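You operate a simulated robot arm through the tools that you are given. There is no shell and no other tool.

You run a simulated robot arm. Do the job below in one go: nothing can be reset, and whatever is moved stays where it is left.

## Task
Put the grey strap coil on the top of the scale plate. Put the small green cone on the steel table. Take the red-banded carton and put it on the bottom shelf of the blue rack. Count the yellow tape rolls on the hopper table, then put as many of the wood blocks from the hopper table on the top of the belt. Take the orange-cored small cone from the hopper table and leave it on top of the purple reel. The order is free. Set down upright: small green cone, red-banded carton, orange-cored small cone.
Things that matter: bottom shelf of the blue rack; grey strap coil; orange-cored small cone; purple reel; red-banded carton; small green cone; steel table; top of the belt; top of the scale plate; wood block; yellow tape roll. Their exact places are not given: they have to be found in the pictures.

Only the result counts: the job must be done as asked and must still hold three seconds after the hand-in. Knocking over, shifting, dropping, spilling or breaking anything else fails it.

## Robot
A 6-joint arm with a two-finger parallel gripper on a trunk, on a base that moves. Base frame: it is fixed to the floor where the robot stands at the start and does not move with it; the origin is under the middle of the robot, x ahead of it, y to its left, z up. Lengths are in cm, angles in rad, forces in N, time in s.
With the tool pointing down near the work surface it reaches from about 28 to 70 cm from the robot's upright axis, wherever it stands. Its first joint turns from -2.897 to 2.897 rad. Places, roughly: bottom shelf of the blue rack [150, -690, 10]; grey strap coil (8x8x4 cm) [-120, -200, 50]; orange-cored small cone (7x7x12 cm) [-220, 50, 90]; purple reel (9x9x6 cm) [-240, -10, 90]; red-banded carton (7x12x9 cm) [30, -720, 80]; small green cone (8x8x15 cm) [-30, -260, 50]; steel table [-80, -550, 80]; top of the belt [-30, -260, 40]; top of the scale plate [-90, 150, 70]; wood block (10x6x6 cm) [-190, 50, 90]; yellow tape roll (10x9x4 cm) [-270, 20, 90]; yellow tape roll (7x7x5 cm) [-240, 50, 90]. Payload 4.1 kg.
Tool frame: the origin (TCP) lies between the finger pads and is the grasp point; the fingertips stand 2.3 cm ahead of it; z points along the fingers, y is the line along which they close. Largest opening 9.4 cm; finger width 3.8, thickness 1; the body of the gripper, 5.4 by 9.6 cm, starts 3.9 cm behind the TCP.
Orientation is told as [roll, pitch, yaw] about the base's x, y, z axes, in that order, counted from this pose: with the fingers straight down and closing along the base's y, the tool's x points along the base's -x, its y along +y and its z along -z.

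## Interface
- The arm moves only by the tool move_arm. Its argument "increments" is a list of rows, each a list of 7 numbers: the shift along the tool's x, y, z in units of 30 mm (1.0 is 30 mm), then the turn, a rotation vector about the tool's x, y, z in units of 5 degrees (1.0 is 5 degrees), then the closure, from 0 (fully open) to 1 (shut). In form: [[x, y, z, rx, ry, rz, grip], ...]. A call has 1 to 20 rows; each row shifts and turns the commanded pose from where the row before left it, along the tool's axes as they then stand. A call with a number of a shift or a turn outside -1 to 1 is refused whole. A row lasts 0.2 s, in which the tool goes at most 5 cm and 0.15 rad; a call with a longer step from one row to the next is refused whole, and so is a gripper value outside its range. Where a pose cannot be reached the arm comes as near as it can. A force on the tool above 40 N (or 10 N above the force at the start of the call, whichever is more), or a blocked arm, ends the call early, and 0.2 s more pass. Each finger travels about 4.5 cm/s and halts on what it meets, pressing with about 33 N; the grip force reading is that of the motor and also rises with nothing between the fingers. The clock runs only during rows and for 0.2 s after the last one: add rows that do not move to give the fingers time. It gives the time, the measured TCP pose, the force on the tool (base axes), the opening and the grip force at its end, in the units of the frame above (readings bear some noise), with the torque about the TCP (base axes, N m) and any sound that the robot's microphone picked up, and new pictures: "show" is both (left out), scene, wrist or none.
- Cameras (640 x 400 px; columns grow to the right, rows downward): "scene" is now at [2.35, 16.17, 131.72]; the picture's right is [-0.06, -1.00, 0.00], its down [-0.66, 0.04, -0.75] and it looks along [0.75, -0.05, -0.66] (base axes); focal length 283 px, centre (320, 200). "wrist" rides on the gripper at [8.6, 1.6, -7.5] in the tool frame; the picture's right is [-0.18, 0.98, 0.00], its down [-0.58, -0.11, -0.81] and it looks along [-0.79, -0.15, 0.59] (tool axes); focal length 243 px, centre (320, 200).
- raise_lower(by): slides the trunk up (or, below 0, down) by that many cm; the arm and the scene camera ride with it, the base frame stays. It gives what a move gives, with no picture.
- roll_base(legs): drives the robot by 1 to 6 legs, each [ahead, turn to the left] in cm and rad, along the robot's own axes; the way and the turn of a leg run together, so that a leg with both is an arc; at most 150 cm and 3.142 rad a leg. The arm and the cameras ride along, it lands a little off, and it stops where it bumps. It gives what a move gives, and a new picture of the scene camera.
- aim_head(pan, tilt): turns the head with the scene camera to pan (to the left, within 2.705 rad either way) and tilt (down, from -0.506 to 1.204), counted from straight ahead of the robot. It gives what a move gives, and a new picture of the scene camera.
- locate(camera, pixels): for up to 12 pixels [column, row] of the newest picture of that camera ("zoom" is the newest enlarged one), the place [x, y, z] in the base frame of the surface seen there, good to about 0.2 cm. The clock stands still meanwhile.
- inspect(camera, box): a new picture of the part [left, top, right, bottom] of that camera's present view, enlarged. The clock stands still meanwhile.
- close_job(): hands the job in; it is judged then, once.

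Leave the gripper open and the arm clear of the work at the hand-in unless told otherwise.

The tools are called after "Emit:" as a command line: name --pt "numbers of a row" for each row, then --argument value for the rest, lists and objects as JSON in quotes. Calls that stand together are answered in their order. move_arm: Moves the arm, as the interface text tells. Its arguments: {"type":"object","properties":{"increments":{"type":"array"},"show":{"type":"string","enum":["both","scene","wrist","none"]}},"required":["increments"]} The other tools are called the same way: raise_lower (by) moves the trunk up or down; roll_base (legs) drives the base; aim_head (pan, tilt) turns the head that bears the scene camera; locate (camera, pixels) gives the place of the surface under pixels of a picture; inspect (camera, box) takes an enlarged picture of a part of a camera's view; close_job () hands the job in.

At the start:

```text
clock: 0.0
position: [42.79, -4.26, 67.9]
tool_rot: [0.0, 0.0, 0.0]
force: [-0.1, -0.1, 0.8]
torque: [-0.01, -0.02, 0.03]
gripper_width: 9.42
grip_force: 0.0
trunk travel left (down, up): [-27.5, 31.5]
robot x, y, heading: [0.36, 0.06, 0.0]
head pan, tilt (commanded): [-0.059, 0.721]
```

scene: 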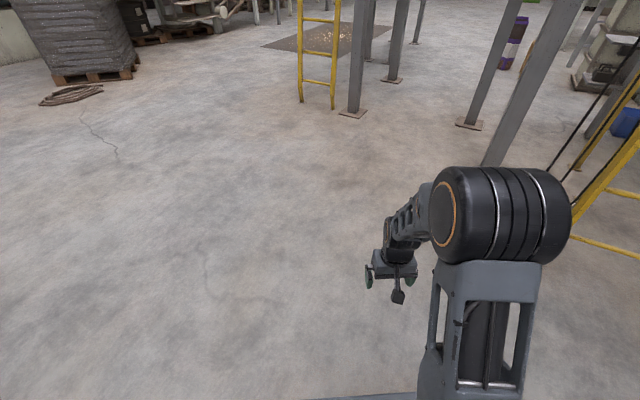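
wrist: 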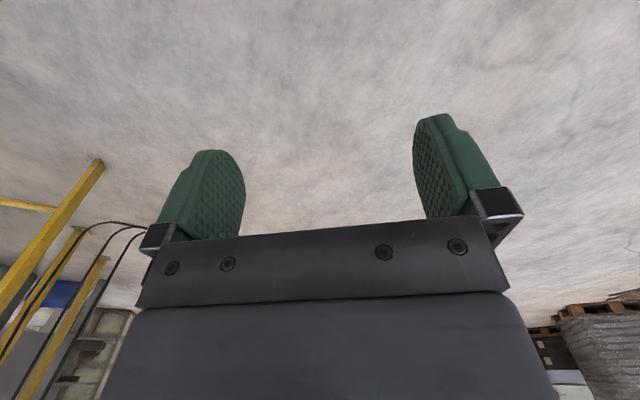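

I see the open floor ahead, with the legs of a structure and yellow ladders further off. The named places lie behind me and to my right, so I will pan the head to look around first.

Emit:
aim_head --pan -1.6 --tilt 0.4

Emit:
aim_head --pan -2.6 --tilt 0.4

Emit:
aim_head --pan 2.7 --tilt 0.4

Emit:
aim_head --pan 1.7 --tilt 0.4

```text
clock: 1.6
position: [42.79, -4.17, 67.79]
tool_rot: [0.0, -0.001, -0.001]
force: [0.0, -0.6, -0.4]
torque: [-0.02, -0.02, 0.01]
gripper_width: 9.39
grip_force: 0.1
trunk travel left (down, up): [-27.5, 31.5]
robot x, y, heading: [0.07, 0.22, 0.004]
head pan, tilt (commanded): [-1.6, 0.4]
```

scene: 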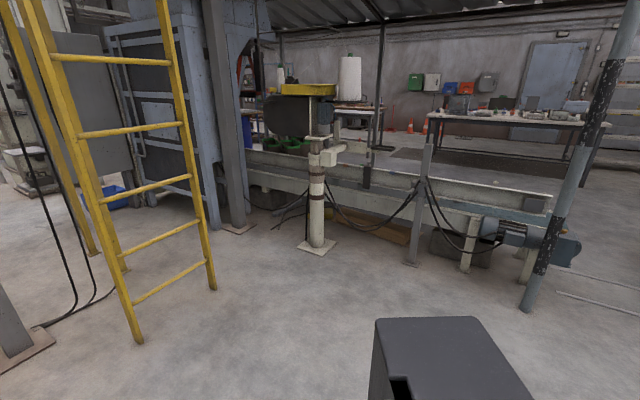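

```text
clock: 2.9
position: [42.84, -4.11, 67.92]
tool_rot: [-0.001, 0.0, 0.0]
force: [0.2, 0.2, -0.1]
torque: [-0.03, 0.0, 0.02]
gripper_width: 9.4
grip_force: 0.0
trunk travel left (down, up): [-27.5, 31.5]
robot x, y, heading: [0.11, 0.25, -0.002]
head pan, tilt (commanded): [-2.601, 0.4]
```

scene: 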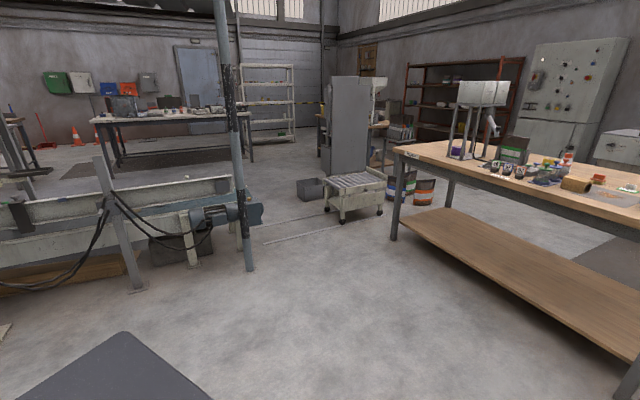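

```text
clock: 7.0
position: [42.8, -4.22, 67.88]
tool_rot: [0.0, 0.002, 0.002]
force: [0.3, 0.5, -0.3]
torque: [0.01, -0.01, 0.0]
gripper_width: 9.42
grip_force: 0.1
trunk travel left (down, up): [-27.5, 31.5]
robot x, y, heading: [0.34, -0.49, 0.004]
head pan, tilt (commanded): [2.7, 0.4]
```

scene: 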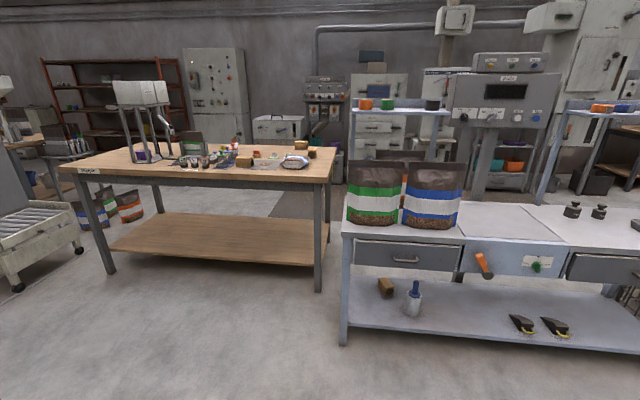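

```text
clock: 8.3
position: [42.96, -4.15, 67.94]
tool_rot: [-0.001, 0.001, 0.0]
force: [0.7, 0.5, -0.3]
torque: [0.02, -0.01, 0.01]
gripper_width: 9.42
grip_force: 0.0
trunk travel left (down, up): [-27.5, 31.5]
robot x, y, heading: [0.27, -0.0, 0.002]
head pan, tilt (commanded): [1.7, 0.4]
```

scene: 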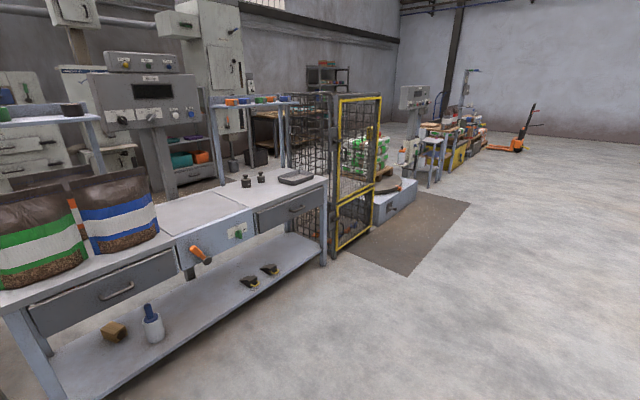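

The hopper table is behind me, the scale bench behind left, and the belt conveyor and steel table to the right. I will enlarge the scale bench in this view, then pan back to the hopper table.

Emit:
inspect --camera "scene" --box '[0, 120, 340, 340]'

Emit:
locate --camera "scene" --pixels '[[205, 213], [160, 215], [185, 232], [280, 190], [300, 178], [10, 310], [325, 180], [180, 245], [245, 180], [260, 180], [320, 265]]'

Emit:
aim_head --pan 2.7 --tilt 0.4

```text
1.82 times, centred on (170, 230) of scene
```

zoom: 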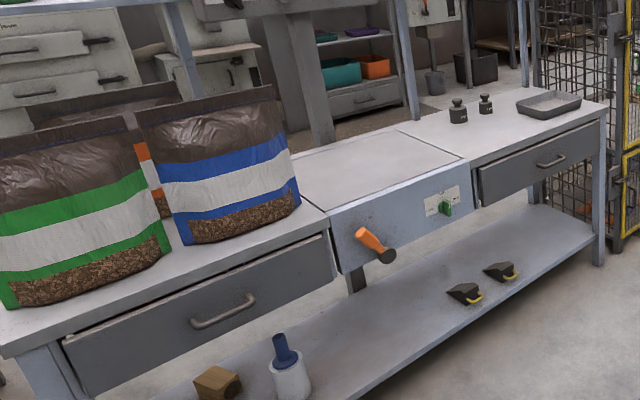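

```text
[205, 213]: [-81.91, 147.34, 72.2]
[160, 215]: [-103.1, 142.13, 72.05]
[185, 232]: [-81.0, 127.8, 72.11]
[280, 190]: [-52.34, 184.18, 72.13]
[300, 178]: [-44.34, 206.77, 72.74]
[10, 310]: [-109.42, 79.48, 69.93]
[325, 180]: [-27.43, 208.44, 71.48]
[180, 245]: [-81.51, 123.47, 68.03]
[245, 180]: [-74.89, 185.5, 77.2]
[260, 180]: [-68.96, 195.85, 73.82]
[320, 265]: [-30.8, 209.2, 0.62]
```

```text
clock: 9.6
position: [42.81, -4.16, 67.87]
tool_rot: [0.0, 0.001, 0.0]
force: [0.2, -0.7, -0.8]
torque: [-0.02, -0.01, -0.02]
gripper_width: 9.39
grip_force: 0.2
trunk travel left (down, up): [-27.5, 31.5]
robot x, y, heading: [0.32, 0.15, 0.0]
head pan, tilt (commanded): [2.7, 0.4]
```

scene: 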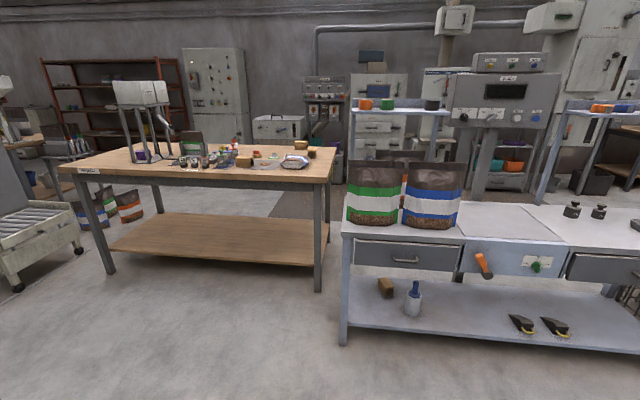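

The scale plate is the flat panel in the middle of the bench, around [-85,145,72]. Next I will enlarge the hopper table.

Emit:
inspect --camera "scene" --box '[60, 110, 350, 210]'

Emit:
locate --camera "scene" --pixels '[[78, 170], [330, 180], [328, 150], [110, 155], [245, 163], [300, 163], [310, 155], [300, 145], [142, 156], [105, 270], [318, 285]]'

```text
2.21 times, centred on (205, 160) of scene
```

zoom: 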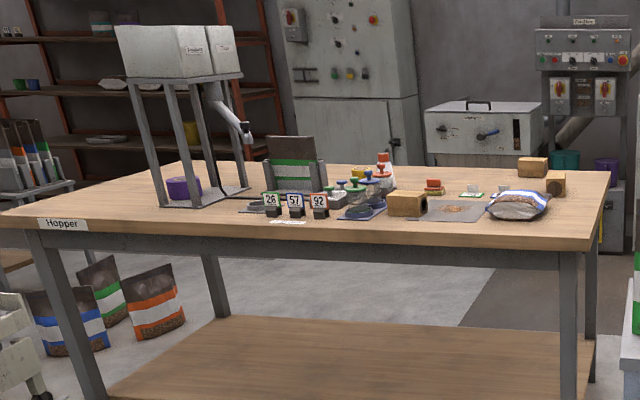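

```text
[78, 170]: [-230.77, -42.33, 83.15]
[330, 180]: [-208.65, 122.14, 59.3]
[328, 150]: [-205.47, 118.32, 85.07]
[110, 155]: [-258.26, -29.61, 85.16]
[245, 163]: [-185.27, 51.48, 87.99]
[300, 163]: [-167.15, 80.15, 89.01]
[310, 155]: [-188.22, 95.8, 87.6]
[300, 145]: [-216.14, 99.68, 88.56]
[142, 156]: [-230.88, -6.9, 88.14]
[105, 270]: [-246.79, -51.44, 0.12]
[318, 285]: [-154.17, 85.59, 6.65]
```

The hopper table's near edge runs slantwise, and the purple reel sits under the hopper frame. Before driving I will look at the belt side as well.

Emit:
aim_head --pan -1.9 --tilt 0.4

Emit:
inspect --camera "scene" --box '[100, 60, 500, 310]'

```text
clock: 13.2
position: [42.75, -4.17, 67.99]
tool_rot: [0.001, 0.0, 0.0]
force: [-0.8, 0.0, -0.9]
torque: [0.01, 0.03, 0.0]
gripper_width: 9.39
grip_force: 0.0
trunk travel left (down, up): [-27.5, 31.5]
robot x, y, heading: [0.34, -0.24, 0.001]
head pan, tilt (commanded): [-1.901, 0.4]
```

scene: 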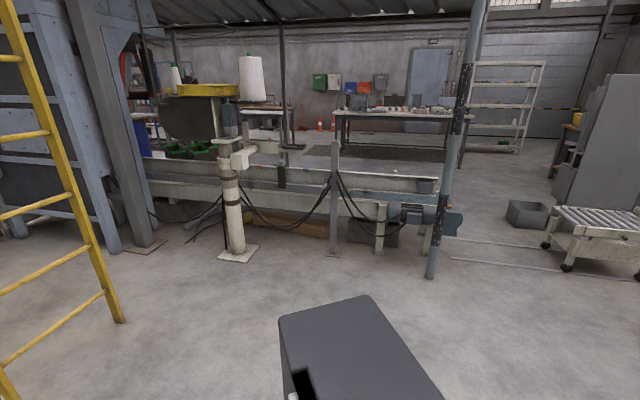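

```text
1.60 times, centred on (300, 185) of scene
```

zoom: 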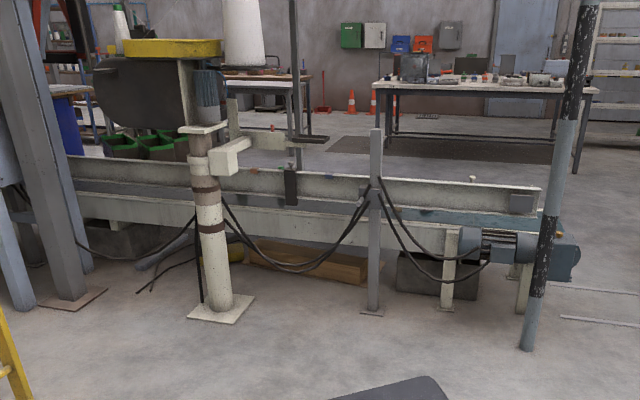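

I can make out the conveyor with its near rail. I will measure points on it and on the things around it.

Emit:
locate --camera "zoom" --pixels '[[100, 165], [300, 180], [440, 182], [535, 190], [520, 200], [470, 180], [376, 135], [525, 340], [225, 310], [560, 265], [275, 130], [350, 195]]'

Emit:
locate --camera "zoom" --pixels '[[390, 85], [590, 92], [560, 85], [580, 165], [390, 155], [480, 78], [600, 140], [440, 160], [440, 210], [230, 80], [250, 85], [170, 45]]'

```text
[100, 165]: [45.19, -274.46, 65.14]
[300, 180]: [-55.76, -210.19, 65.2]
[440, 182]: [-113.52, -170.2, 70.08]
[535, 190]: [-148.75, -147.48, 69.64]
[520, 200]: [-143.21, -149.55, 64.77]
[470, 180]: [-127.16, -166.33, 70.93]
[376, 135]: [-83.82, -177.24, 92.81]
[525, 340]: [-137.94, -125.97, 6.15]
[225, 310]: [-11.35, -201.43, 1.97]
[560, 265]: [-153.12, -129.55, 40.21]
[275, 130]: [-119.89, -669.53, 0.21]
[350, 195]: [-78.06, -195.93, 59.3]
```

```text
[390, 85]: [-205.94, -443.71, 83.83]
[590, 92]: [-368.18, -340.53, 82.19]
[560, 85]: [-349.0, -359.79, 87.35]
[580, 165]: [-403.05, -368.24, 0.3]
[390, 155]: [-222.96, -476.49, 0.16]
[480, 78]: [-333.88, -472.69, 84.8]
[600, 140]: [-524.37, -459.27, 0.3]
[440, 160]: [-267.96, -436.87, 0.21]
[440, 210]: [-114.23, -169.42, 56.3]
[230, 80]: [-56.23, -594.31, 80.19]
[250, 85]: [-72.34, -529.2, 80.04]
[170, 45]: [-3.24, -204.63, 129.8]
```

The conveyor runs diagonally from about (45,-274) to (-149,-147), with its rail top at about 65–70 cm. I will turn to face it squarely, drive nearer and raise the trunk so the camera can look over the rail.

Emit:
roll_base --legs '[[0, -2.15], [80, 0]]'

Emit:
raise_lower --by 25

Emit:
aim_head --pan 0.0 --tilt 0.55

```text
clock: 22.7
position: [-74.39, -96.96, 67.96]
tool_rot: [0.001, -0.001, -2.19]
force: [0.0, 0.5, -0.4]
torque: [0.01, -0.01, -0.02]
gripper_width: 9.42
grip_force: 0.1
trunk travel left (down, up): [-27.5, 31.5]
robot x, y, heading: [-46.08, -64.75, -2.193]
head pan, tilt (commanded): [-1.901, 0.4]
```

scene: 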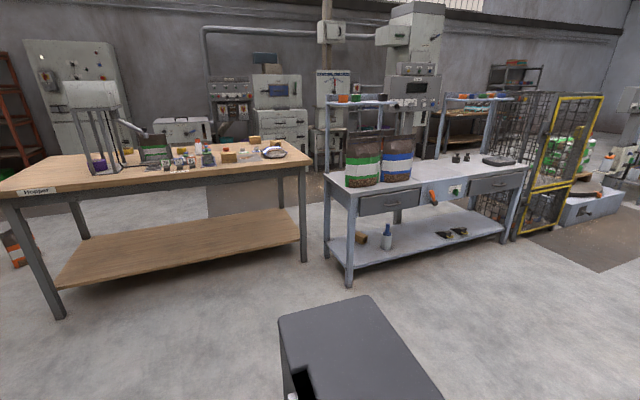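

```text
clock: 25.3
position: [-74.33, -96.92, 92.93]
tool_rot: [0.001, 0.0, -2.19]
force: [-0.6, 0.0, -0.4]
torque: [-0.02, 0.0, -0.02]
gripper_width: 9.38
grip_force: 0.0
trunk travel left (down, up): [-52.5, 6.5]
robot x, y, heading: [-46.24, -64.66, -2.193]
head pan, tilt (commanded): [-1.901, 0.4]
```

```text
clock: 27.2
position: [-74.36, -96.92, 92.95]
tool_rot: [0.0, 0.0, -2.191]
force: [-0.4, 0.9, 1.4]
torque: [-0.01, -0.01, -0.01]
gripper_width: 9.38
grip_force: 0.1
trunk travel left (down, up): [-52.5, 6.5]
robot x, y, heading: [-45.89, -64.89, -2.194]
head pan, tilt (commanded): [0.0, 0.55]
```

scene: 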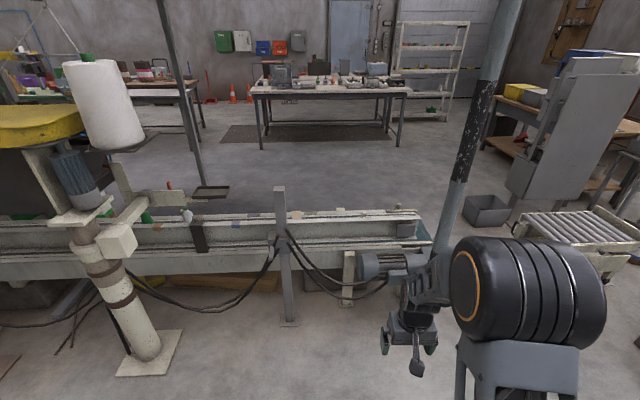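

From here I can look partly over the rail. I will enlarge the conveyor part.

Emit:
inspect --camera "scene" --box '[90, 150, 450, 300]'

Emit:
inspect --camera "scene" --box '[0, 30, 220, 180]'

```text
1.78 times, centred on (270, 225) of scene
```

zoom: 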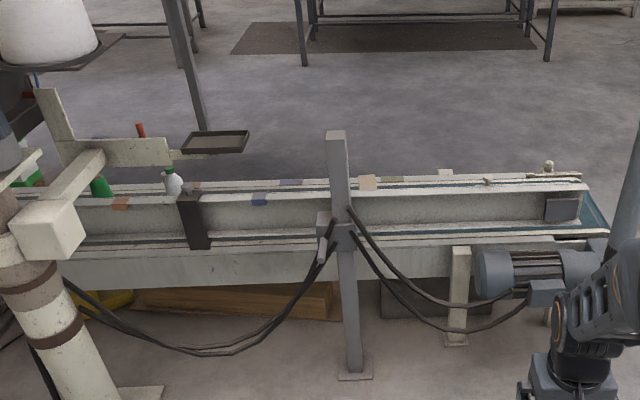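

```text
2.67 times, centred on (110, 105) of scene
```

zoom: 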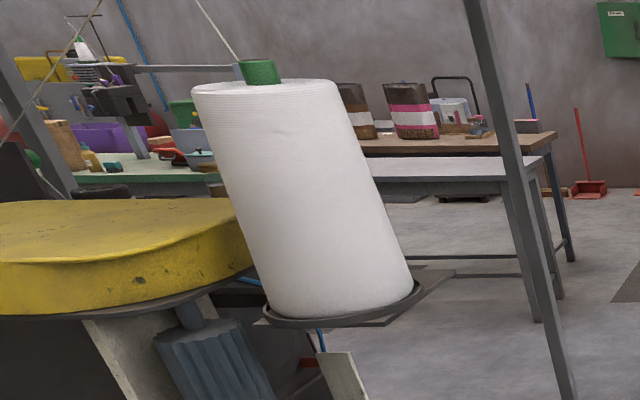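

The green cone tip shows at zoom (100,187) behind a rail, near a white bottle. I will measure these, using a fresh enlargement.

Emit:
inspect --camera "scene" --box '[90, 160, 290, 285]'

Emit:
inspect --camera "scene" --box '[250, 170, 450, 295]'

Emit:
locate --camera "zoom" --pixels '[[300, 130], [300, 155], [300, 200], [450, 140], [450, 160], [450, 200], [560, 155], [560, 220], [550, 100], [370, 110], [210, 115], [600, 190]]'

```text
3.20 times, centred on (190, 222) of scene
```

zoom: 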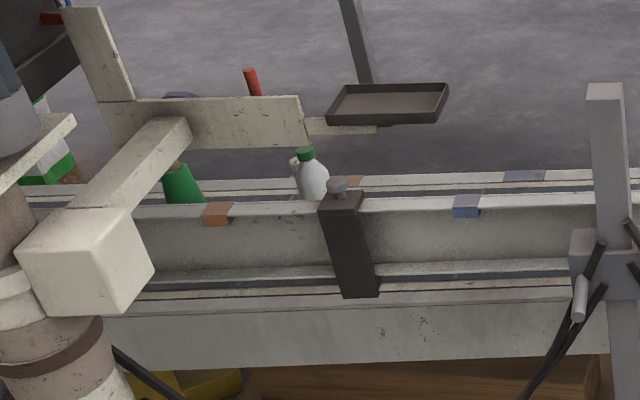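

```text
3.20 times, centred on (350, 232) of scene
```

zoom: 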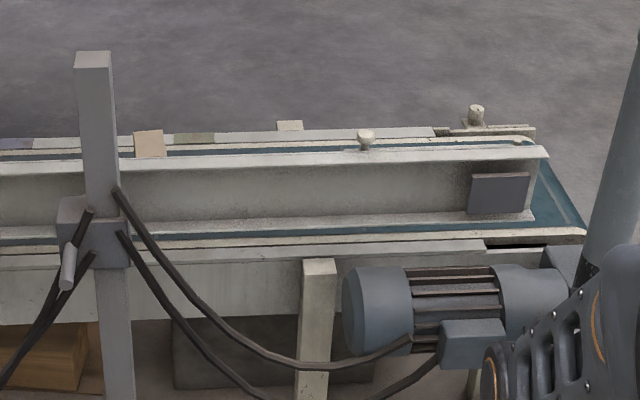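

```text
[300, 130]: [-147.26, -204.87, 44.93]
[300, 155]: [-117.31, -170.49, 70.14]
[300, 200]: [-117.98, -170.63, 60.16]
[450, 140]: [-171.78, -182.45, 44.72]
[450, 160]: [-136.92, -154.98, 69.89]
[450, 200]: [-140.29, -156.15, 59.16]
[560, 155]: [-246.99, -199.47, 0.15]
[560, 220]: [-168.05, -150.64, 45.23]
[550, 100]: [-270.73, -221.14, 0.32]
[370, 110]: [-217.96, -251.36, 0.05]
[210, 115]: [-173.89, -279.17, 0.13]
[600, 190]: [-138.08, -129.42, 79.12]
```

The belt top is at about z=45, with a tall guard (top about 70) only on the near side, and it hides the near half of the belt. I will drive 50 cm closer to look down behind the guard.

Emit:
roll_base --legs '[[50, 0.04]]'

Emit:
aim_head --pan 0.0 --tilt 0.8

```text
clock: 30.1
position: [-100.88, -139.51, 92.99]
tool_rot: [-0.001, 0.001, -2.145]
force: [0.2, 0.0, -0.1]
torque: [0.01, 0.01, 0.0]
gripper_width: 9.41
grip_force: 0.1
trunk travel left (down, up): [-52.5, 6.5]
robot x, y, heading: [-74.26, -105.6, -2.155]
head pan, tilt (commanded): [0.0, 0.55]
```

scene: 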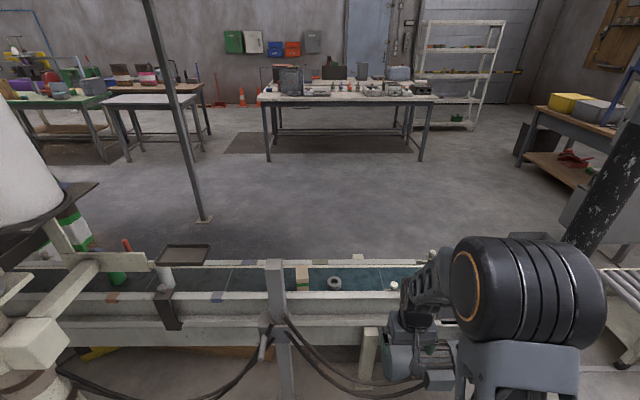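

```text
clock: 30.9
position: [-100.9, -139.37, 92.87]
tool_rot: [-0.001, -0.001, -2.146]
force: [0.1, -0.1, 0.2]
torque: [0.02, 0.02, 0.02]
gripper_width: 9.39
grip_force: 0.2
trunk travel left (down, up): [-52.5, 6.5]
robot x, y, heading: [-73.99, -105.86, -2.149]
head pan, tilt (commanded): [0.0, 0.799]
```

scene: 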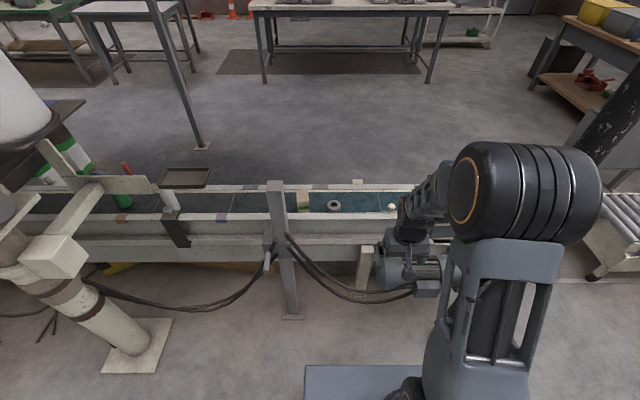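

The grey coil now shows at (334,205) on the belt, the green cone at (120,198) and a bottle at (170,200). I will enlarge and measure.

Emit:
inspect --camera "scene" --box '[250, 165, 430, 277]'

Emit:
locate --camera "zoom" --pixels '[[299, 128], [299, 145], [270, 140], [325, 140], [299, 158], [185, 130], [500, 145], [400, 140], [95, 75], [299, 195], [400, 200], [400, 110]]'

Emit:
inspect --camera "scene" --box '[0, 120, 260, 282]'

Emit:
locate --camera "zoom" --pixels '[[300, 185], [302, 210], [420, 190], [455, 140], [310, 115], [360, 215], [480, 200], [200, 200], [120, 210], [160, 310], [250, 110], [300, 158]]'

```text
3.56 times, centred on (340, 221) of scene
```

zoom: 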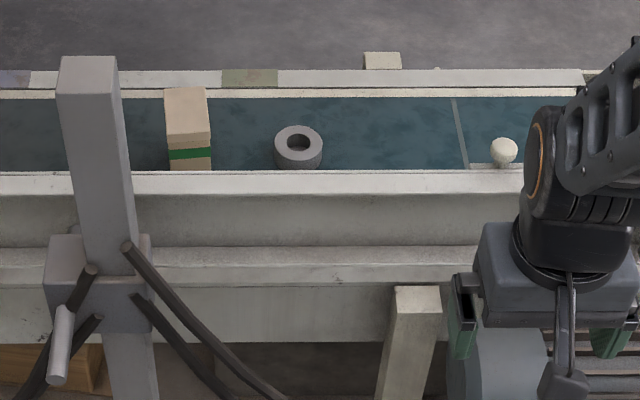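

```text
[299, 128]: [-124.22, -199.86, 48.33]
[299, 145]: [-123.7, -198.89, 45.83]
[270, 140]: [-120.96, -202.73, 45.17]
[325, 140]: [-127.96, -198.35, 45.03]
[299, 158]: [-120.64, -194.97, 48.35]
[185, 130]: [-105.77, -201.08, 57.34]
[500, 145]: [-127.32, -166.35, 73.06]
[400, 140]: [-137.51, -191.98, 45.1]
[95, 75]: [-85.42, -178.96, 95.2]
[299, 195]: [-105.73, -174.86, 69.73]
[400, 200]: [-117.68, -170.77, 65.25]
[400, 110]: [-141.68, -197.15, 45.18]
```

```text
2.46 times, centred on (130, 201) of scene
```

zoom: 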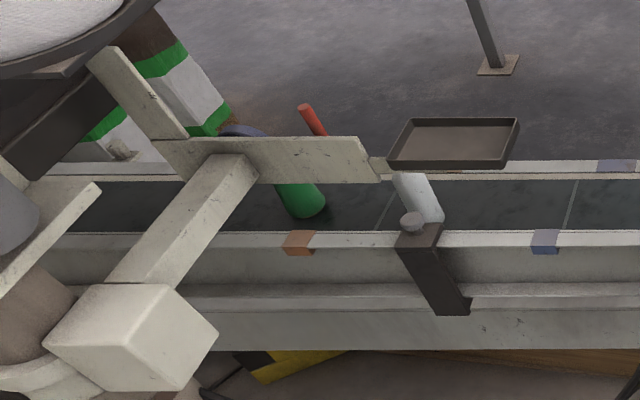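

```text
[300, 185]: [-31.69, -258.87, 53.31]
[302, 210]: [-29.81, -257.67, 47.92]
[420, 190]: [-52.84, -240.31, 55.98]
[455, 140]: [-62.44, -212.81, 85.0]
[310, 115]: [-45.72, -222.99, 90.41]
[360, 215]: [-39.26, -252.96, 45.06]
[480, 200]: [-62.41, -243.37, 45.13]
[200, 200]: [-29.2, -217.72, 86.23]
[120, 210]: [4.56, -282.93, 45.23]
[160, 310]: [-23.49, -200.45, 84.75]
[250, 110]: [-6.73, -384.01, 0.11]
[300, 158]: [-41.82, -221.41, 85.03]
```

The coil sits at about (-122.5,-197.6), top z≈48.4, with a green-banded carton about 9 cm away from it. I need to know my own footprint before driving closer, so I will measure points on my base and on the posts.

Emit:
locate --camera "scene" --pixels '[[310, 370], [360, 370], [420, 370], [292, 316], [365, 285], [425, 290], [480, 260], [490, 380], [520, 350], [450, 330], [400, 280], [440, 190]]'

Emit:
aim_head --pan 0.0 --tilt 1.2

```text
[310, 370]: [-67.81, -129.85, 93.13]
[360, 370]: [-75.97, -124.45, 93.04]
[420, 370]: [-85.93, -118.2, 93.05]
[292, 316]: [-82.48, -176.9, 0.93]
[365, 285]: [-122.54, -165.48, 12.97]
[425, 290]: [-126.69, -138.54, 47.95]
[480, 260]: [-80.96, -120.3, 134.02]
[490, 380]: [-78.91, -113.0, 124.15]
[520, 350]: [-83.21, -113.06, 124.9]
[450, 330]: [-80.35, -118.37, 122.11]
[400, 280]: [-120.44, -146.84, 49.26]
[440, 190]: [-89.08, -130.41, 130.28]
```

```text
clock: 31.7
position: [-100.8, -139.5, 92.8]
tool_rot: [0.001, 0.0, -2.145]
force: [-0.2, 0.3, 0.7]
torque: [-0.01, 0.01, 0.01]
gripper_width: 9.38
grip_force: 0.0
trunk travel left (down, up): [-52.5, 6.5]
robot x, y, heading: [-74.15, -105.93, -2.146]
head pan, tilt (commanded): [0.0, 1.201]
```

scene: 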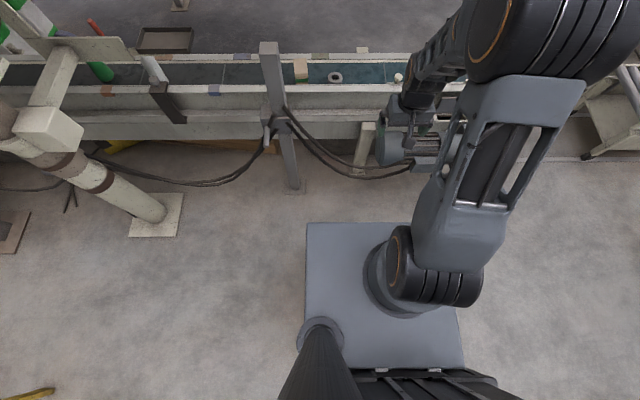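

The view straight down shows my mounting plate at (305–465, 222–368) with the arm base on it. I will measure its corners.

Emit:
locate --camera "scene" --pixels '[[308, 226], [410, 226], [312, 310], [462, 362], [365, 270], [400, 310], [490, 375], [370, 385], [400, 395], [320, 330], [345, 380], [293, 188]]'

```text
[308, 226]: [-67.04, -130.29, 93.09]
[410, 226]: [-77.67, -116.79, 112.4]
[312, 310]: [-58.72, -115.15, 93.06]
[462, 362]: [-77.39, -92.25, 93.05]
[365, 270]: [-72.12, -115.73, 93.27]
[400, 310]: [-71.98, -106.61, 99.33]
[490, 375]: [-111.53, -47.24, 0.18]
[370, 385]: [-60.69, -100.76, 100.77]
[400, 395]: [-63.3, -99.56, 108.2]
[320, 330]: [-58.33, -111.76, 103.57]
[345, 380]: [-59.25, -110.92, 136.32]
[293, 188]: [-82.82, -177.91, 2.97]
```

My plate front is about 17 cm ahead of the axis. The coil looks easier from the far, guard-free side, which is round the right end of the conveyor. I will look right to measure the gap past the striped post and the roller cart.

Emit:
aim_head --pan -0.9 --tilt 0.6

Emit:
locate --camera "scene" --pixels '[[100, 200], [200, 250], [300, 250], [320, 300], [400, 250], [420, 350], [250, 180], [150, 150], [500, 250], [350, 180], [50, 250], [20, 200]]'

```text
clock: 32.9
position: [-100.83, -139.5, 92.91]
tool_rot: [0.0, -0.001, -2.145]
force: [0.0, -0.8, 0.8]
torque: [0.01, -0.02, 0.0]
gripper_width: 9.38
grip_force: 0.0
trunk travel left (down, up): [-52.5, 6.5]
robot x, y, heading: [-74.45, -106.1, -2.144]
head pan, tilt (commanded): [-0.901, 0.6]
```

scene: 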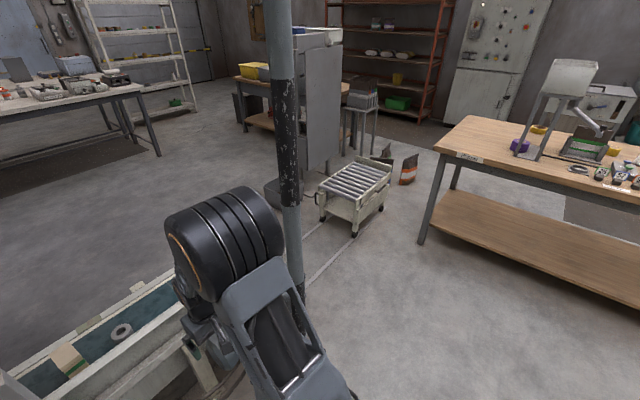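

```text
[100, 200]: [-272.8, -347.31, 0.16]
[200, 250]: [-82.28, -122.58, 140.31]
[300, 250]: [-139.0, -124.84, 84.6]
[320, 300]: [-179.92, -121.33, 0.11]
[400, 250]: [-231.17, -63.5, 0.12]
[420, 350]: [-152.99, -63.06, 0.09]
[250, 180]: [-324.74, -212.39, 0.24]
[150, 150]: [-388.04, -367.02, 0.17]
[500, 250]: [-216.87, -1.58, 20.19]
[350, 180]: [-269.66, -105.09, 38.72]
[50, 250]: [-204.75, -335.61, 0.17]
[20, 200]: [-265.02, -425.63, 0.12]
```

I will measure the roller cart, the grey bin, the cabinet and the near table legs to know the free floor.

Emit:
locate --camera "scene" --pixels '[[355, 234], [324, 220], [382, 208], [322, 185], [356, 205], [391, 172], [270, 205], [300, 205], [300, 165], [420, 240], [455, 188], [340, 225]]'

Emit:
inspect --camera "scene" --box '[420, 40, 640, 210]'

Emit:
locate --camera "zoom" --pixels '[[292, 305], [320, 300], [290, 340], [420, 310], [345, 270], [340, 245], [290, 290], [300, 355], [60, 315], [480, 100], [400, 190]]'

```text
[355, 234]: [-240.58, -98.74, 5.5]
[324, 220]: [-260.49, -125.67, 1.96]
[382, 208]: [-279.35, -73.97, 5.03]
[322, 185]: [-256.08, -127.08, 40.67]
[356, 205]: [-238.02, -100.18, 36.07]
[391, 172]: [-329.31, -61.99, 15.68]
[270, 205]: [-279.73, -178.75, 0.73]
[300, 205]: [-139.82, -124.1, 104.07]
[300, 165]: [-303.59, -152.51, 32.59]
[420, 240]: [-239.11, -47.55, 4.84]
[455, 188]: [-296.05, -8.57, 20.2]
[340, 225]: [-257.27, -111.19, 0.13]
```

```text
2.35 times, centred on (530, 125) of scene
```

zoom: 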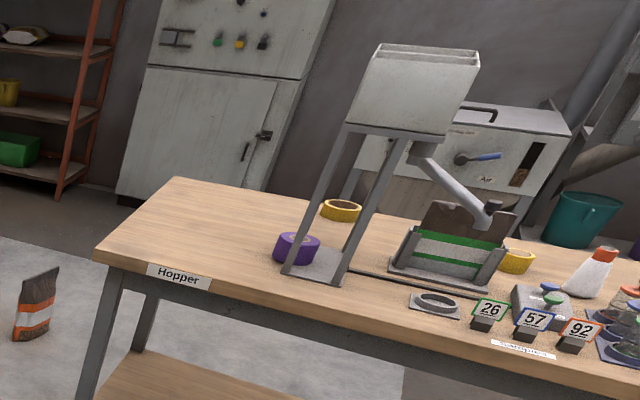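

```text
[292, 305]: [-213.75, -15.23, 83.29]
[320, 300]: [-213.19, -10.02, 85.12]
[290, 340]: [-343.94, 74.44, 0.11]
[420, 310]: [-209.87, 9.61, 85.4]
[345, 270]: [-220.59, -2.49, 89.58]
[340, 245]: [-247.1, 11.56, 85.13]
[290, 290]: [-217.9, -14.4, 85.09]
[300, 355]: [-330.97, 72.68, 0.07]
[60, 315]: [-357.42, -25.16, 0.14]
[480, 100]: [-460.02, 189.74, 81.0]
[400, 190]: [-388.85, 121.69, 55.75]
```

The purple reel stands by the front-left hopper leg at zoom (297,246). I will measure it, the hopper legs and the hopper bottom.

Emit:
locate --camera "zoom" --pixels '[[297, 238], [285, 238], [310, 240], [297, 255], [285, 270], [335, 278], [345, 125], [410, 138], [345, 210], [450, 130], [380, 250], [360, 190]]'

Emit:
locate --camera "zoom" --pixels '[[340, 205], [325, 205], [357, 208], [515, 252], [530, 262], [505, 270], [340, 218], [440, 300], [490, 310], [310, 275], [130, 240], [175, 180]]'

```text
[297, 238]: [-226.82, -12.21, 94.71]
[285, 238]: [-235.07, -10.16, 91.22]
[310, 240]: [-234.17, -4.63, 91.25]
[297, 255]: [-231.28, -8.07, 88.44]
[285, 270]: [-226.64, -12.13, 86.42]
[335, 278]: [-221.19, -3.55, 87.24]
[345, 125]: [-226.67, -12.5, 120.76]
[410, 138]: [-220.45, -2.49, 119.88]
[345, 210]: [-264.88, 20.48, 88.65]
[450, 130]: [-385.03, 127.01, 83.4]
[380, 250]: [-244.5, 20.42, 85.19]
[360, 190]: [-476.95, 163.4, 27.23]
```

```text
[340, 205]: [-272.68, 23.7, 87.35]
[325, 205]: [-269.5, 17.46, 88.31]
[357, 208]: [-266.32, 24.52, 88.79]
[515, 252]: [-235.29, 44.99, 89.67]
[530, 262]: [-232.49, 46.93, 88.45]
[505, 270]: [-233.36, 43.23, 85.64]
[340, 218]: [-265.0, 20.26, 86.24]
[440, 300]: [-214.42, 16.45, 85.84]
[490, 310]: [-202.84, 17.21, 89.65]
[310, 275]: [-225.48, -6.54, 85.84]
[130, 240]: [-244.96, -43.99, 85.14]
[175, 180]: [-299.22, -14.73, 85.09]
```

The purple reel's top is at about z=91 and the hopper frame is above it at about 120, so that placing will need a slanted or sideways approach. First I go for the coil from the guard-free side: I back away from the motor, then head toward the gap between the conveyor end and the roller cart.

Emit:
roll_base --legs '[[0, -1.567], [66, 0], [0, 1.124]]'

```text
clock: 43.2
position: [-167.68, -90.2, 92.88]
tool_rot: [0.002, 0.001, -2.587]
force: [-1.1, -0.5, 0.2]
torque: [0.03, 0.04, 0.02]
gripper_width: 9.4
grip_force: 0.0
trunk travel left (down, up): [-52.5, 6.5]
robot x, y, heading: [-129.01, -71.35, -2.583]
head pan, tilt (commanded): [-0.901, 0.6]
```

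scene: 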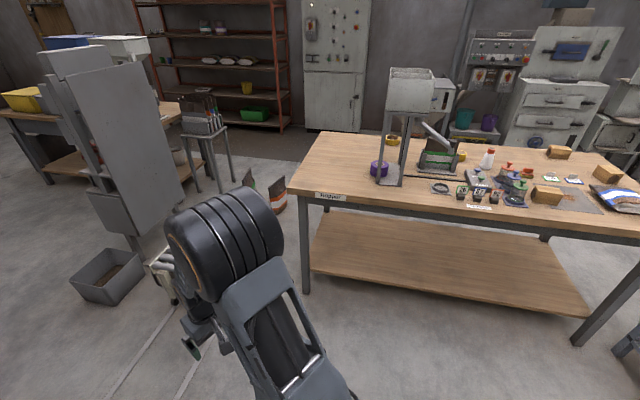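

I am at (-129,-71) and the hopper table is closer, so I will enlarge it to count the tape rolls and blocks.

Emit:
inspect --camera "scene" --box '[360, 60, 640, 235]'

Emit:
aim_head --pan -1.3 --tilt 0.55

Emit:
inspect --camera "scene" --box '[280, 80, 480, 205]'

```text
2.29 times, centred on (500, 148) of scene
```

zoom: 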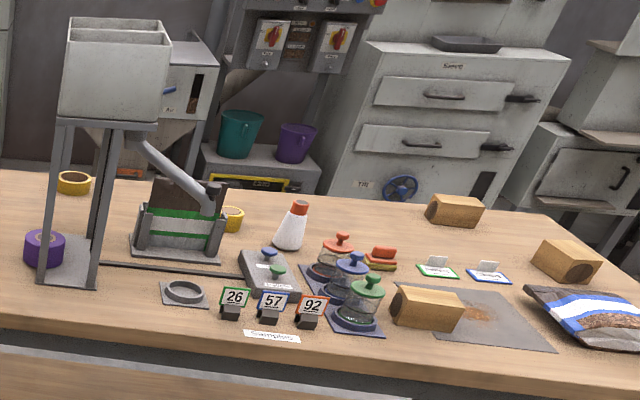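

```text
clock: 44.0
position: [-167.6, -90.17, 92.92]
tool_rot: [-0.001, 0.0, -2.585]
force: [0.3, -0.1, 0.0]
torque: [-0.04, -0.01, -0.01]
gripper_width: 9.43
grip_force: 0.0
trunk travel left (down, up): [-52.5, 6.5]
robot x, y, heading: [-128.97, -71.32, -2.583]
head pan, tilt (commanded): [-1.3, 0.55]
```

scene: 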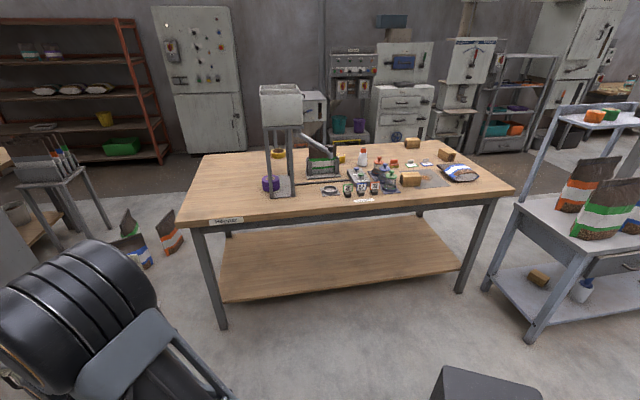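

```text
3.20 times, centred on (380, 142) of scene
```

zoom: 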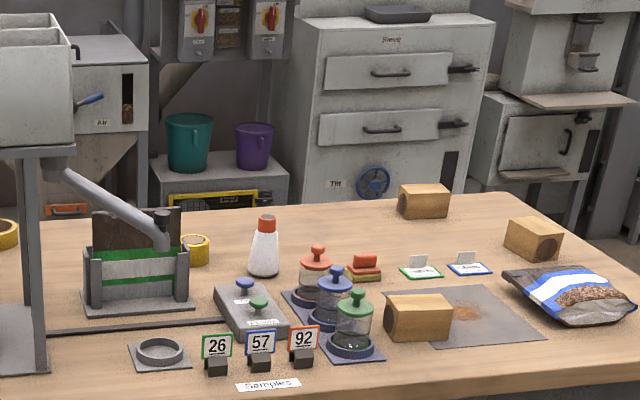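

I see two yellow tape rolls so far: one behind the hopper, and one behind the bag frame at zoom (194,249). There are three wood blocks, and the orange-cored cone is at zoom (264,245). I will recheck from another angle later; now I drive through the gap toward the far side of the conveyor.

Emit:
roll_base --legs '[[90, -0.02], [0, 0.73]]'

Emit:
aim_head --pan 0.3 --tilt 0.6

```text
clock: 50.7
position: [-222.79, -156.85, 92.94]
tool_rot: [0.001, 0.001, -1.885]
force: [-0.2, -0.4, 0.8]
torque: [0.0, -0.01, 0.02]
gripper_width: 9.41
grip_force: 0.2
trunk travel left (down, up): [-52.5, 6.5]
robot x, y, heading: [-205.53, -117.36, -1.886]
head pan, tilt (commanded): [-1.3, 0.55]
```

scene: 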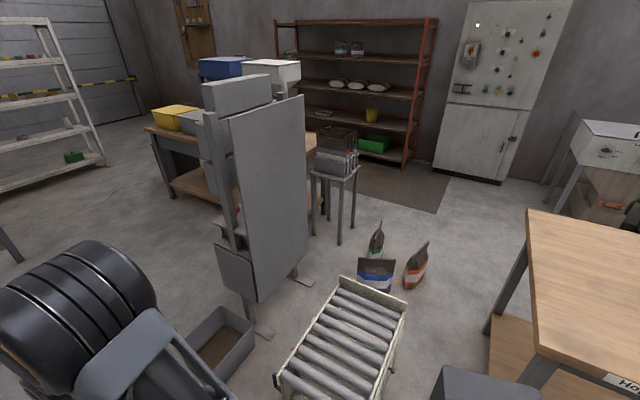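

```text
clock: 52.3
position: [-222.79, -156.78, 92.95]
tool_rot: [0.001, 0.0, -1.884]
force: [0.0, 0.0, -1.2]
torque: [0.02, -0.01, -0.02]
gripper_width: 9.38
grip_force: 0.1
trunk travel left (down, up): [-52.5, 6.5]
robot x, y, heading: [-205.9, -117.47, -1.888]
head pan, tilt (commanded): [0.3, 0.6]
```

scene: 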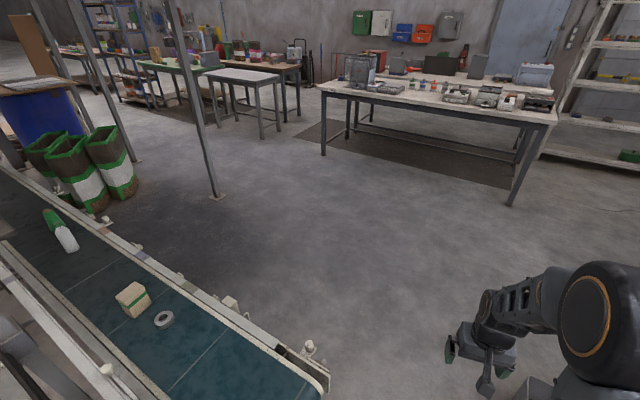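

A clear view of the belt: coil at (163,320), carton at (133,300), white bottle at (65,240) and green cone at (50,220), with a thin pole on the floor at (216,197). I will measure these.

Emit:
locate --camera "scene" --pixels '[[216, 197], [163, 314], [163, 326], [230, 300], [310, 345], [325, 375], [110, 215], [100, 205], [65, 240], [50, 220], [325, 150], [510, 200]]'

Emit:
inspect --camera "scene" --box '[0, 90, 320, 290]'

Emit:
locate --camera "zoom" --pixels '[[440, 215], [240, 215], [180, 245], [150, 210], [420, 145], [560, 130], [530, 275], [260, 140], [200, 260], [320, 80], [520, 90], [45, 90]]'

```text
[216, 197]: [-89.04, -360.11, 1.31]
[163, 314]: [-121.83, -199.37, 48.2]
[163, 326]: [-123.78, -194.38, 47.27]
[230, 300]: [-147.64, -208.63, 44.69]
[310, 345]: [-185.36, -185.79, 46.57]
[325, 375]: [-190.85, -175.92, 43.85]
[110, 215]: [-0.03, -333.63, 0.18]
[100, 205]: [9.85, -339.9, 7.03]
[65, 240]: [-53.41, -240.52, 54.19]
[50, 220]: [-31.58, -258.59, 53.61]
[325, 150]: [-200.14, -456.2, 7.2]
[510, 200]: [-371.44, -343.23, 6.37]
```

```text
2.00 times, centred on (160, 190) of scene
```

zoom: 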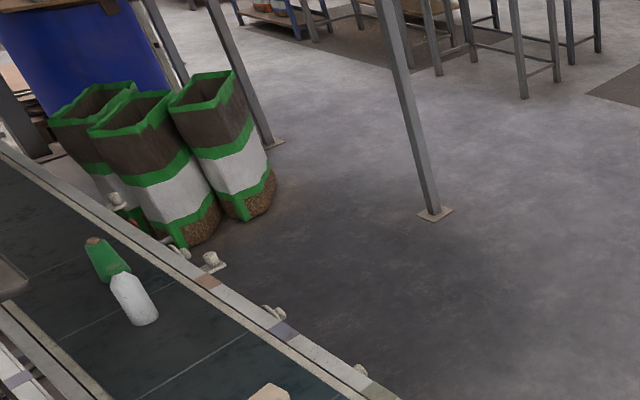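

```text
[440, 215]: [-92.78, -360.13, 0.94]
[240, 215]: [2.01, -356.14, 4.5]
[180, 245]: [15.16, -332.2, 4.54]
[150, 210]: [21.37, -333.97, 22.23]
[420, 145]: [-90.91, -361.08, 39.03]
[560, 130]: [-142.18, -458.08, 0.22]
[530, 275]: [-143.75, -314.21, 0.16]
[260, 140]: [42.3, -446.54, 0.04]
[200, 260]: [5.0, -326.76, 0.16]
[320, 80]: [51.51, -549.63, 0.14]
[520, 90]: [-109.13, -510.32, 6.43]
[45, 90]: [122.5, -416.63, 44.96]
```

The way is clear: pole at (-91,-360), bags from x=0 on. I will drive round the conveyor end to about (-160,-250), facing the coil.

Emit:
roll_base --legs '[[87, 0], [0, 1.28], [88, 0], [0, 1.55]]'

Emit:
aim_head --pan 0.0 --tilt 0.9

```text
clock: 68.0
position: [-128.88, -220.51, 92.99]
tool_rot: [0.001, -0.001, 0.873]
force: [-0.2, 0.0, 0.0]
torque: [0.01, 0.02, 0.04]
gripper_width: 9.42
grip_force: 0.0
trunk travel left (down, up): [-52.5, 6.5]
robot x, y, heading: [-159.84, -250.7, 0.874]
head pan, tilt (commanded): [0.3, 0.6]
```

scene: 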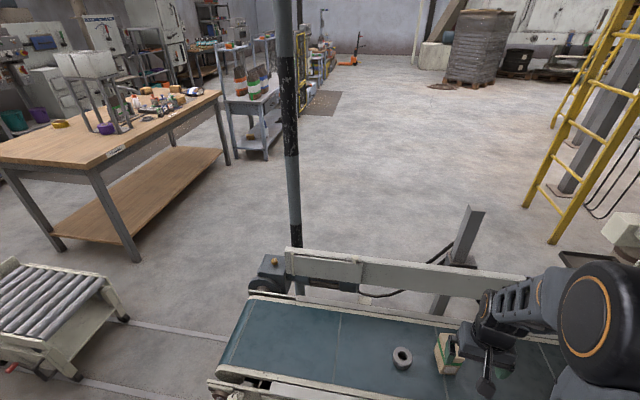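

```text
clock: 68.8
position: [-128.84, -220.5, 92.91]
tool_rot: [0.0, 0.0, 0.874]
force: [0.6, -0.8, 0.1]
torque: [-0.01, -0.02, 0.03]
gripper_width: 9.4
grip_force: 0.1
trunk travel left (down, up): [-52.5, 6.5]
robot x, y, heading: [-159.74, -250.64, 0.876]
head pan, tilt (commanded): [0.0, 0.901]
```

scene: 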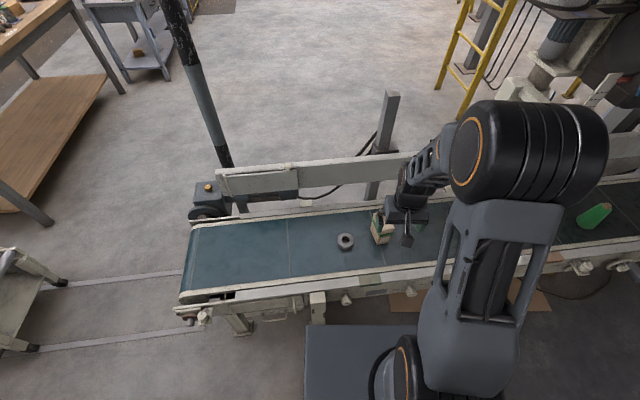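

The coil is at (345,241), just left of the gripper. I will enlarge it for an exact position.

Emit:
inspect --camera "scene" --box '[305, 195, 425, 270]'

Emit:
locate --camera "zoom" --pixels '[[215, 206], [215, 222], [215, 240], [215, 262], [171, 243], [258, 243], [215, 285], [190, 243], [240, 243], [180, 265], [250, 265], [340, 200]]'

```text
5.33 times, centred on (365, 232) of scene
```

zoom: 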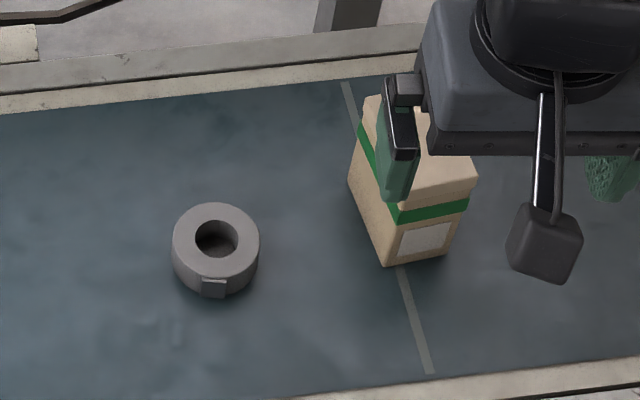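

```text
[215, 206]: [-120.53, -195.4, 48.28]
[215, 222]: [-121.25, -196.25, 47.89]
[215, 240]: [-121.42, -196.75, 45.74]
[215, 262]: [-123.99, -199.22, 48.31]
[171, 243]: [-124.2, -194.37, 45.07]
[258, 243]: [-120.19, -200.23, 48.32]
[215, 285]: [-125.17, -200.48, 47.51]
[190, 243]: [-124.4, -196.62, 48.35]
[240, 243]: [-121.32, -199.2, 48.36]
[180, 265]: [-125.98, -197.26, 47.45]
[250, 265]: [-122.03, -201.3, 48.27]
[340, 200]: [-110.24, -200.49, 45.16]
```

The coil's ring is about 7 cm across, centred at (-122.7,-197.85), top z 48.3, with a clip on the side toward me. I will grip it across my left-right line to avoid the clip and the carton, so I first move the open gripper above it at the present height.

Emit:
move_arm --pt "-0.89 0.406 0 0 0 0 0" --pt "-0.89 0.406 0 0 0 0 0" --pt "-0.89 0.406 0 0 0 0 0" --pt "-0.89 0.406 0 0 0 0 0" --pt "-0.89 0.406 0 0 0 0 0" --pt "-0.89 0.406 0 0 0 0 0" --pt "-0.89 0.406 0 0 0 0 0" --pt "-0.89 0.406 0 0 0 0 0" --show "wrist"

Emit:
raise_lower --by -35

Emit:
move_arm --pt "0 0 0 0 0 0 0"

```text
clock: 70.6
position: [-122.58, -197.68, 92.92]
tool_rot: [0.0, 0.0, 0.874]
force: [-0.8, -0.4, 0.1]
torque: [0.02, 0.02, -0.01]
gripper_width: 9.38
grip_force: 0.0
trunk travel left (down, up): [-52.5, 6.5]
robot x, y, heading: [-159.14, -250.72, 0.874]
head pan, tilt (commanded): [0.0, 0.901]
```

wrist: 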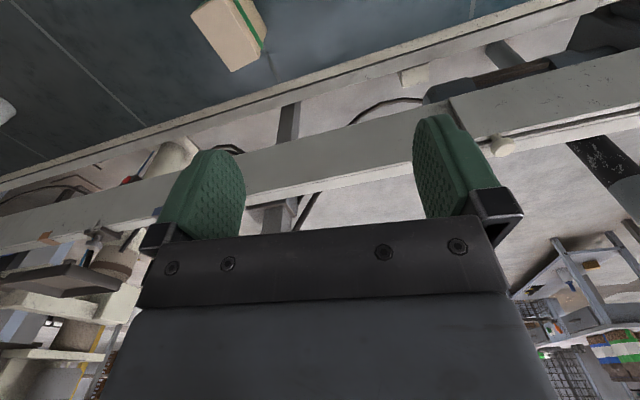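

```text
clock: 74.0
position: [-122.62, -197.9, 57.79]
tool_rot: [0.0, -0.001, 0.875]
force: [0.6, -0.3, 0.2]
torque: [0.0, 0.02, 0.0]
gripper_width: 9.4
grip_force: 0.1
trunk travel left (down, up): [-17.5, 41.5]
robot x, y, heading: [-159.65, -250.78, 0.878]
head pan, tilt (commanded): [0.0, 0.901]
```

```text
clock: 74.4
position: [-122.6, -197.81, 57.86]
tool_rot: [-0.001, 0.002, 0.876]
force: [0.4, 0.6, -0.3]
torque: [0.01, -0.03, 0.0]
gripper_width: 9.43
grip_force: 0.1
trunk travel left (down, up): [-17.5, 41.5]
robot x, y, heading: [-159.59, -250.27, 0.875]
head pan, tilt (commanded): [0.0, 0.901]
```

scene: 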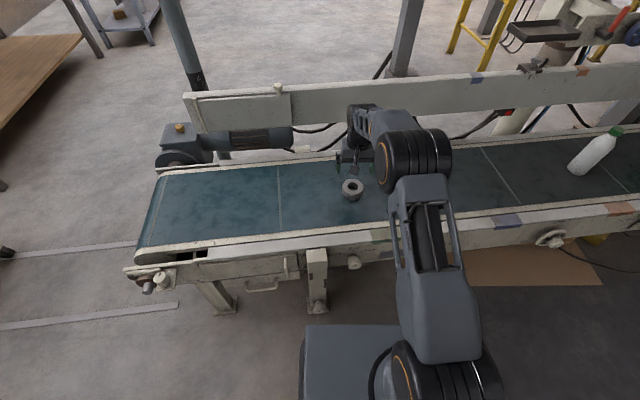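
wrist: 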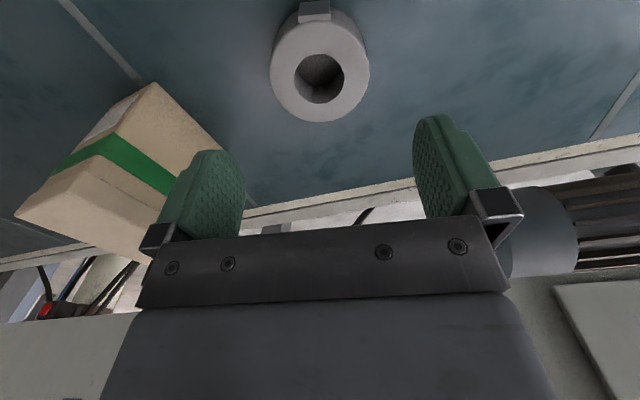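

The coil shows in the wrist picture at (320,75), about centred between the fingers. I will measure its top ring there to fine-tune.

Emit:
locate --camera "wrist" --pixels '[[273, 65], [368, 65], [320, 115], [320, 25], [280, 40], [362, 40], [320, 75], [290, 100], [350, 100], [155, 95], [200, 150]]'

```text
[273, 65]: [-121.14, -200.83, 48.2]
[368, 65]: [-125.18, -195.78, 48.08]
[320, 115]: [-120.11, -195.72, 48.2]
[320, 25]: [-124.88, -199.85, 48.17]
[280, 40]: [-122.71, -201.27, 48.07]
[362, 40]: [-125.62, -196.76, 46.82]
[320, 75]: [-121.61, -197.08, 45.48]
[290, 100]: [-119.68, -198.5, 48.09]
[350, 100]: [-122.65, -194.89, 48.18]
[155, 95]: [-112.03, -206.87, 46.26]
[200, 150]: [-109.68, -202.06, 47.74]
```

The ring centre is about (-122.6,-198.0) and my TCP is right above it. I lower 10.2 cm so the fingertips stop just above the belt, then close.

Emit:
move_arm --pt "0.03 0 0.85 0 0 0 0" --pt "0 0 0.85 0 0 0 0" --pt "0 0 0.85 0 0 0 0" --pt "0 0 0.82 0 0 0 0" --pt "0 0 0 0 0 0 0" --pt "0 0 0 0 0 0 1" --pt "0 0 0 0 0 0 1" --pt "0 0 0 0 0 0 1" --pt "0 0 0 0 0 0 1" --pt "0 0 0 0 0 0 1" --show "both"

```text
clock: 76.6
position: [-122.57, -197.83, 47.67]
tool_rot: [-0.001, 0.0, 0.874]
force: [0.1, 0.2, 0.1]
torque: [0.0, 0.01, -0.01]
gripper_width: 6.99
grip_force: 33.4
trunk travel left (down, up): [-17.5, 41.5]
robot x, y, heading: [-159.22, -251.0, 0.87]
head pan, tilt (commanded): [0.0, 0.901]
```

scene: 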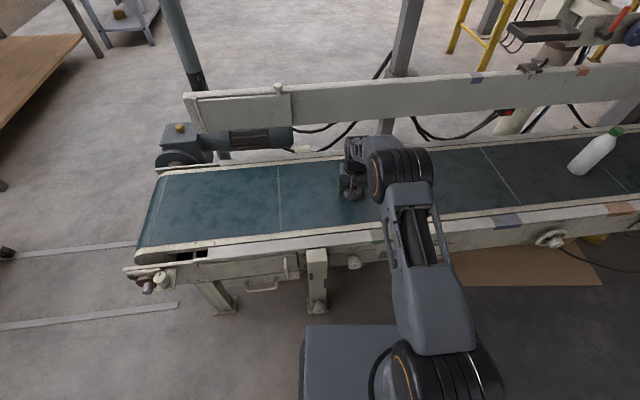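
wrist: 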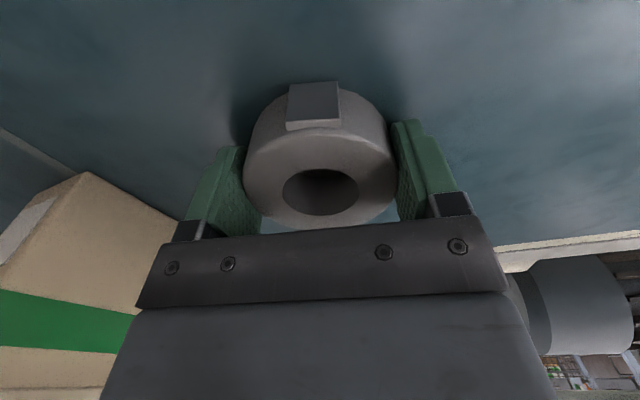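

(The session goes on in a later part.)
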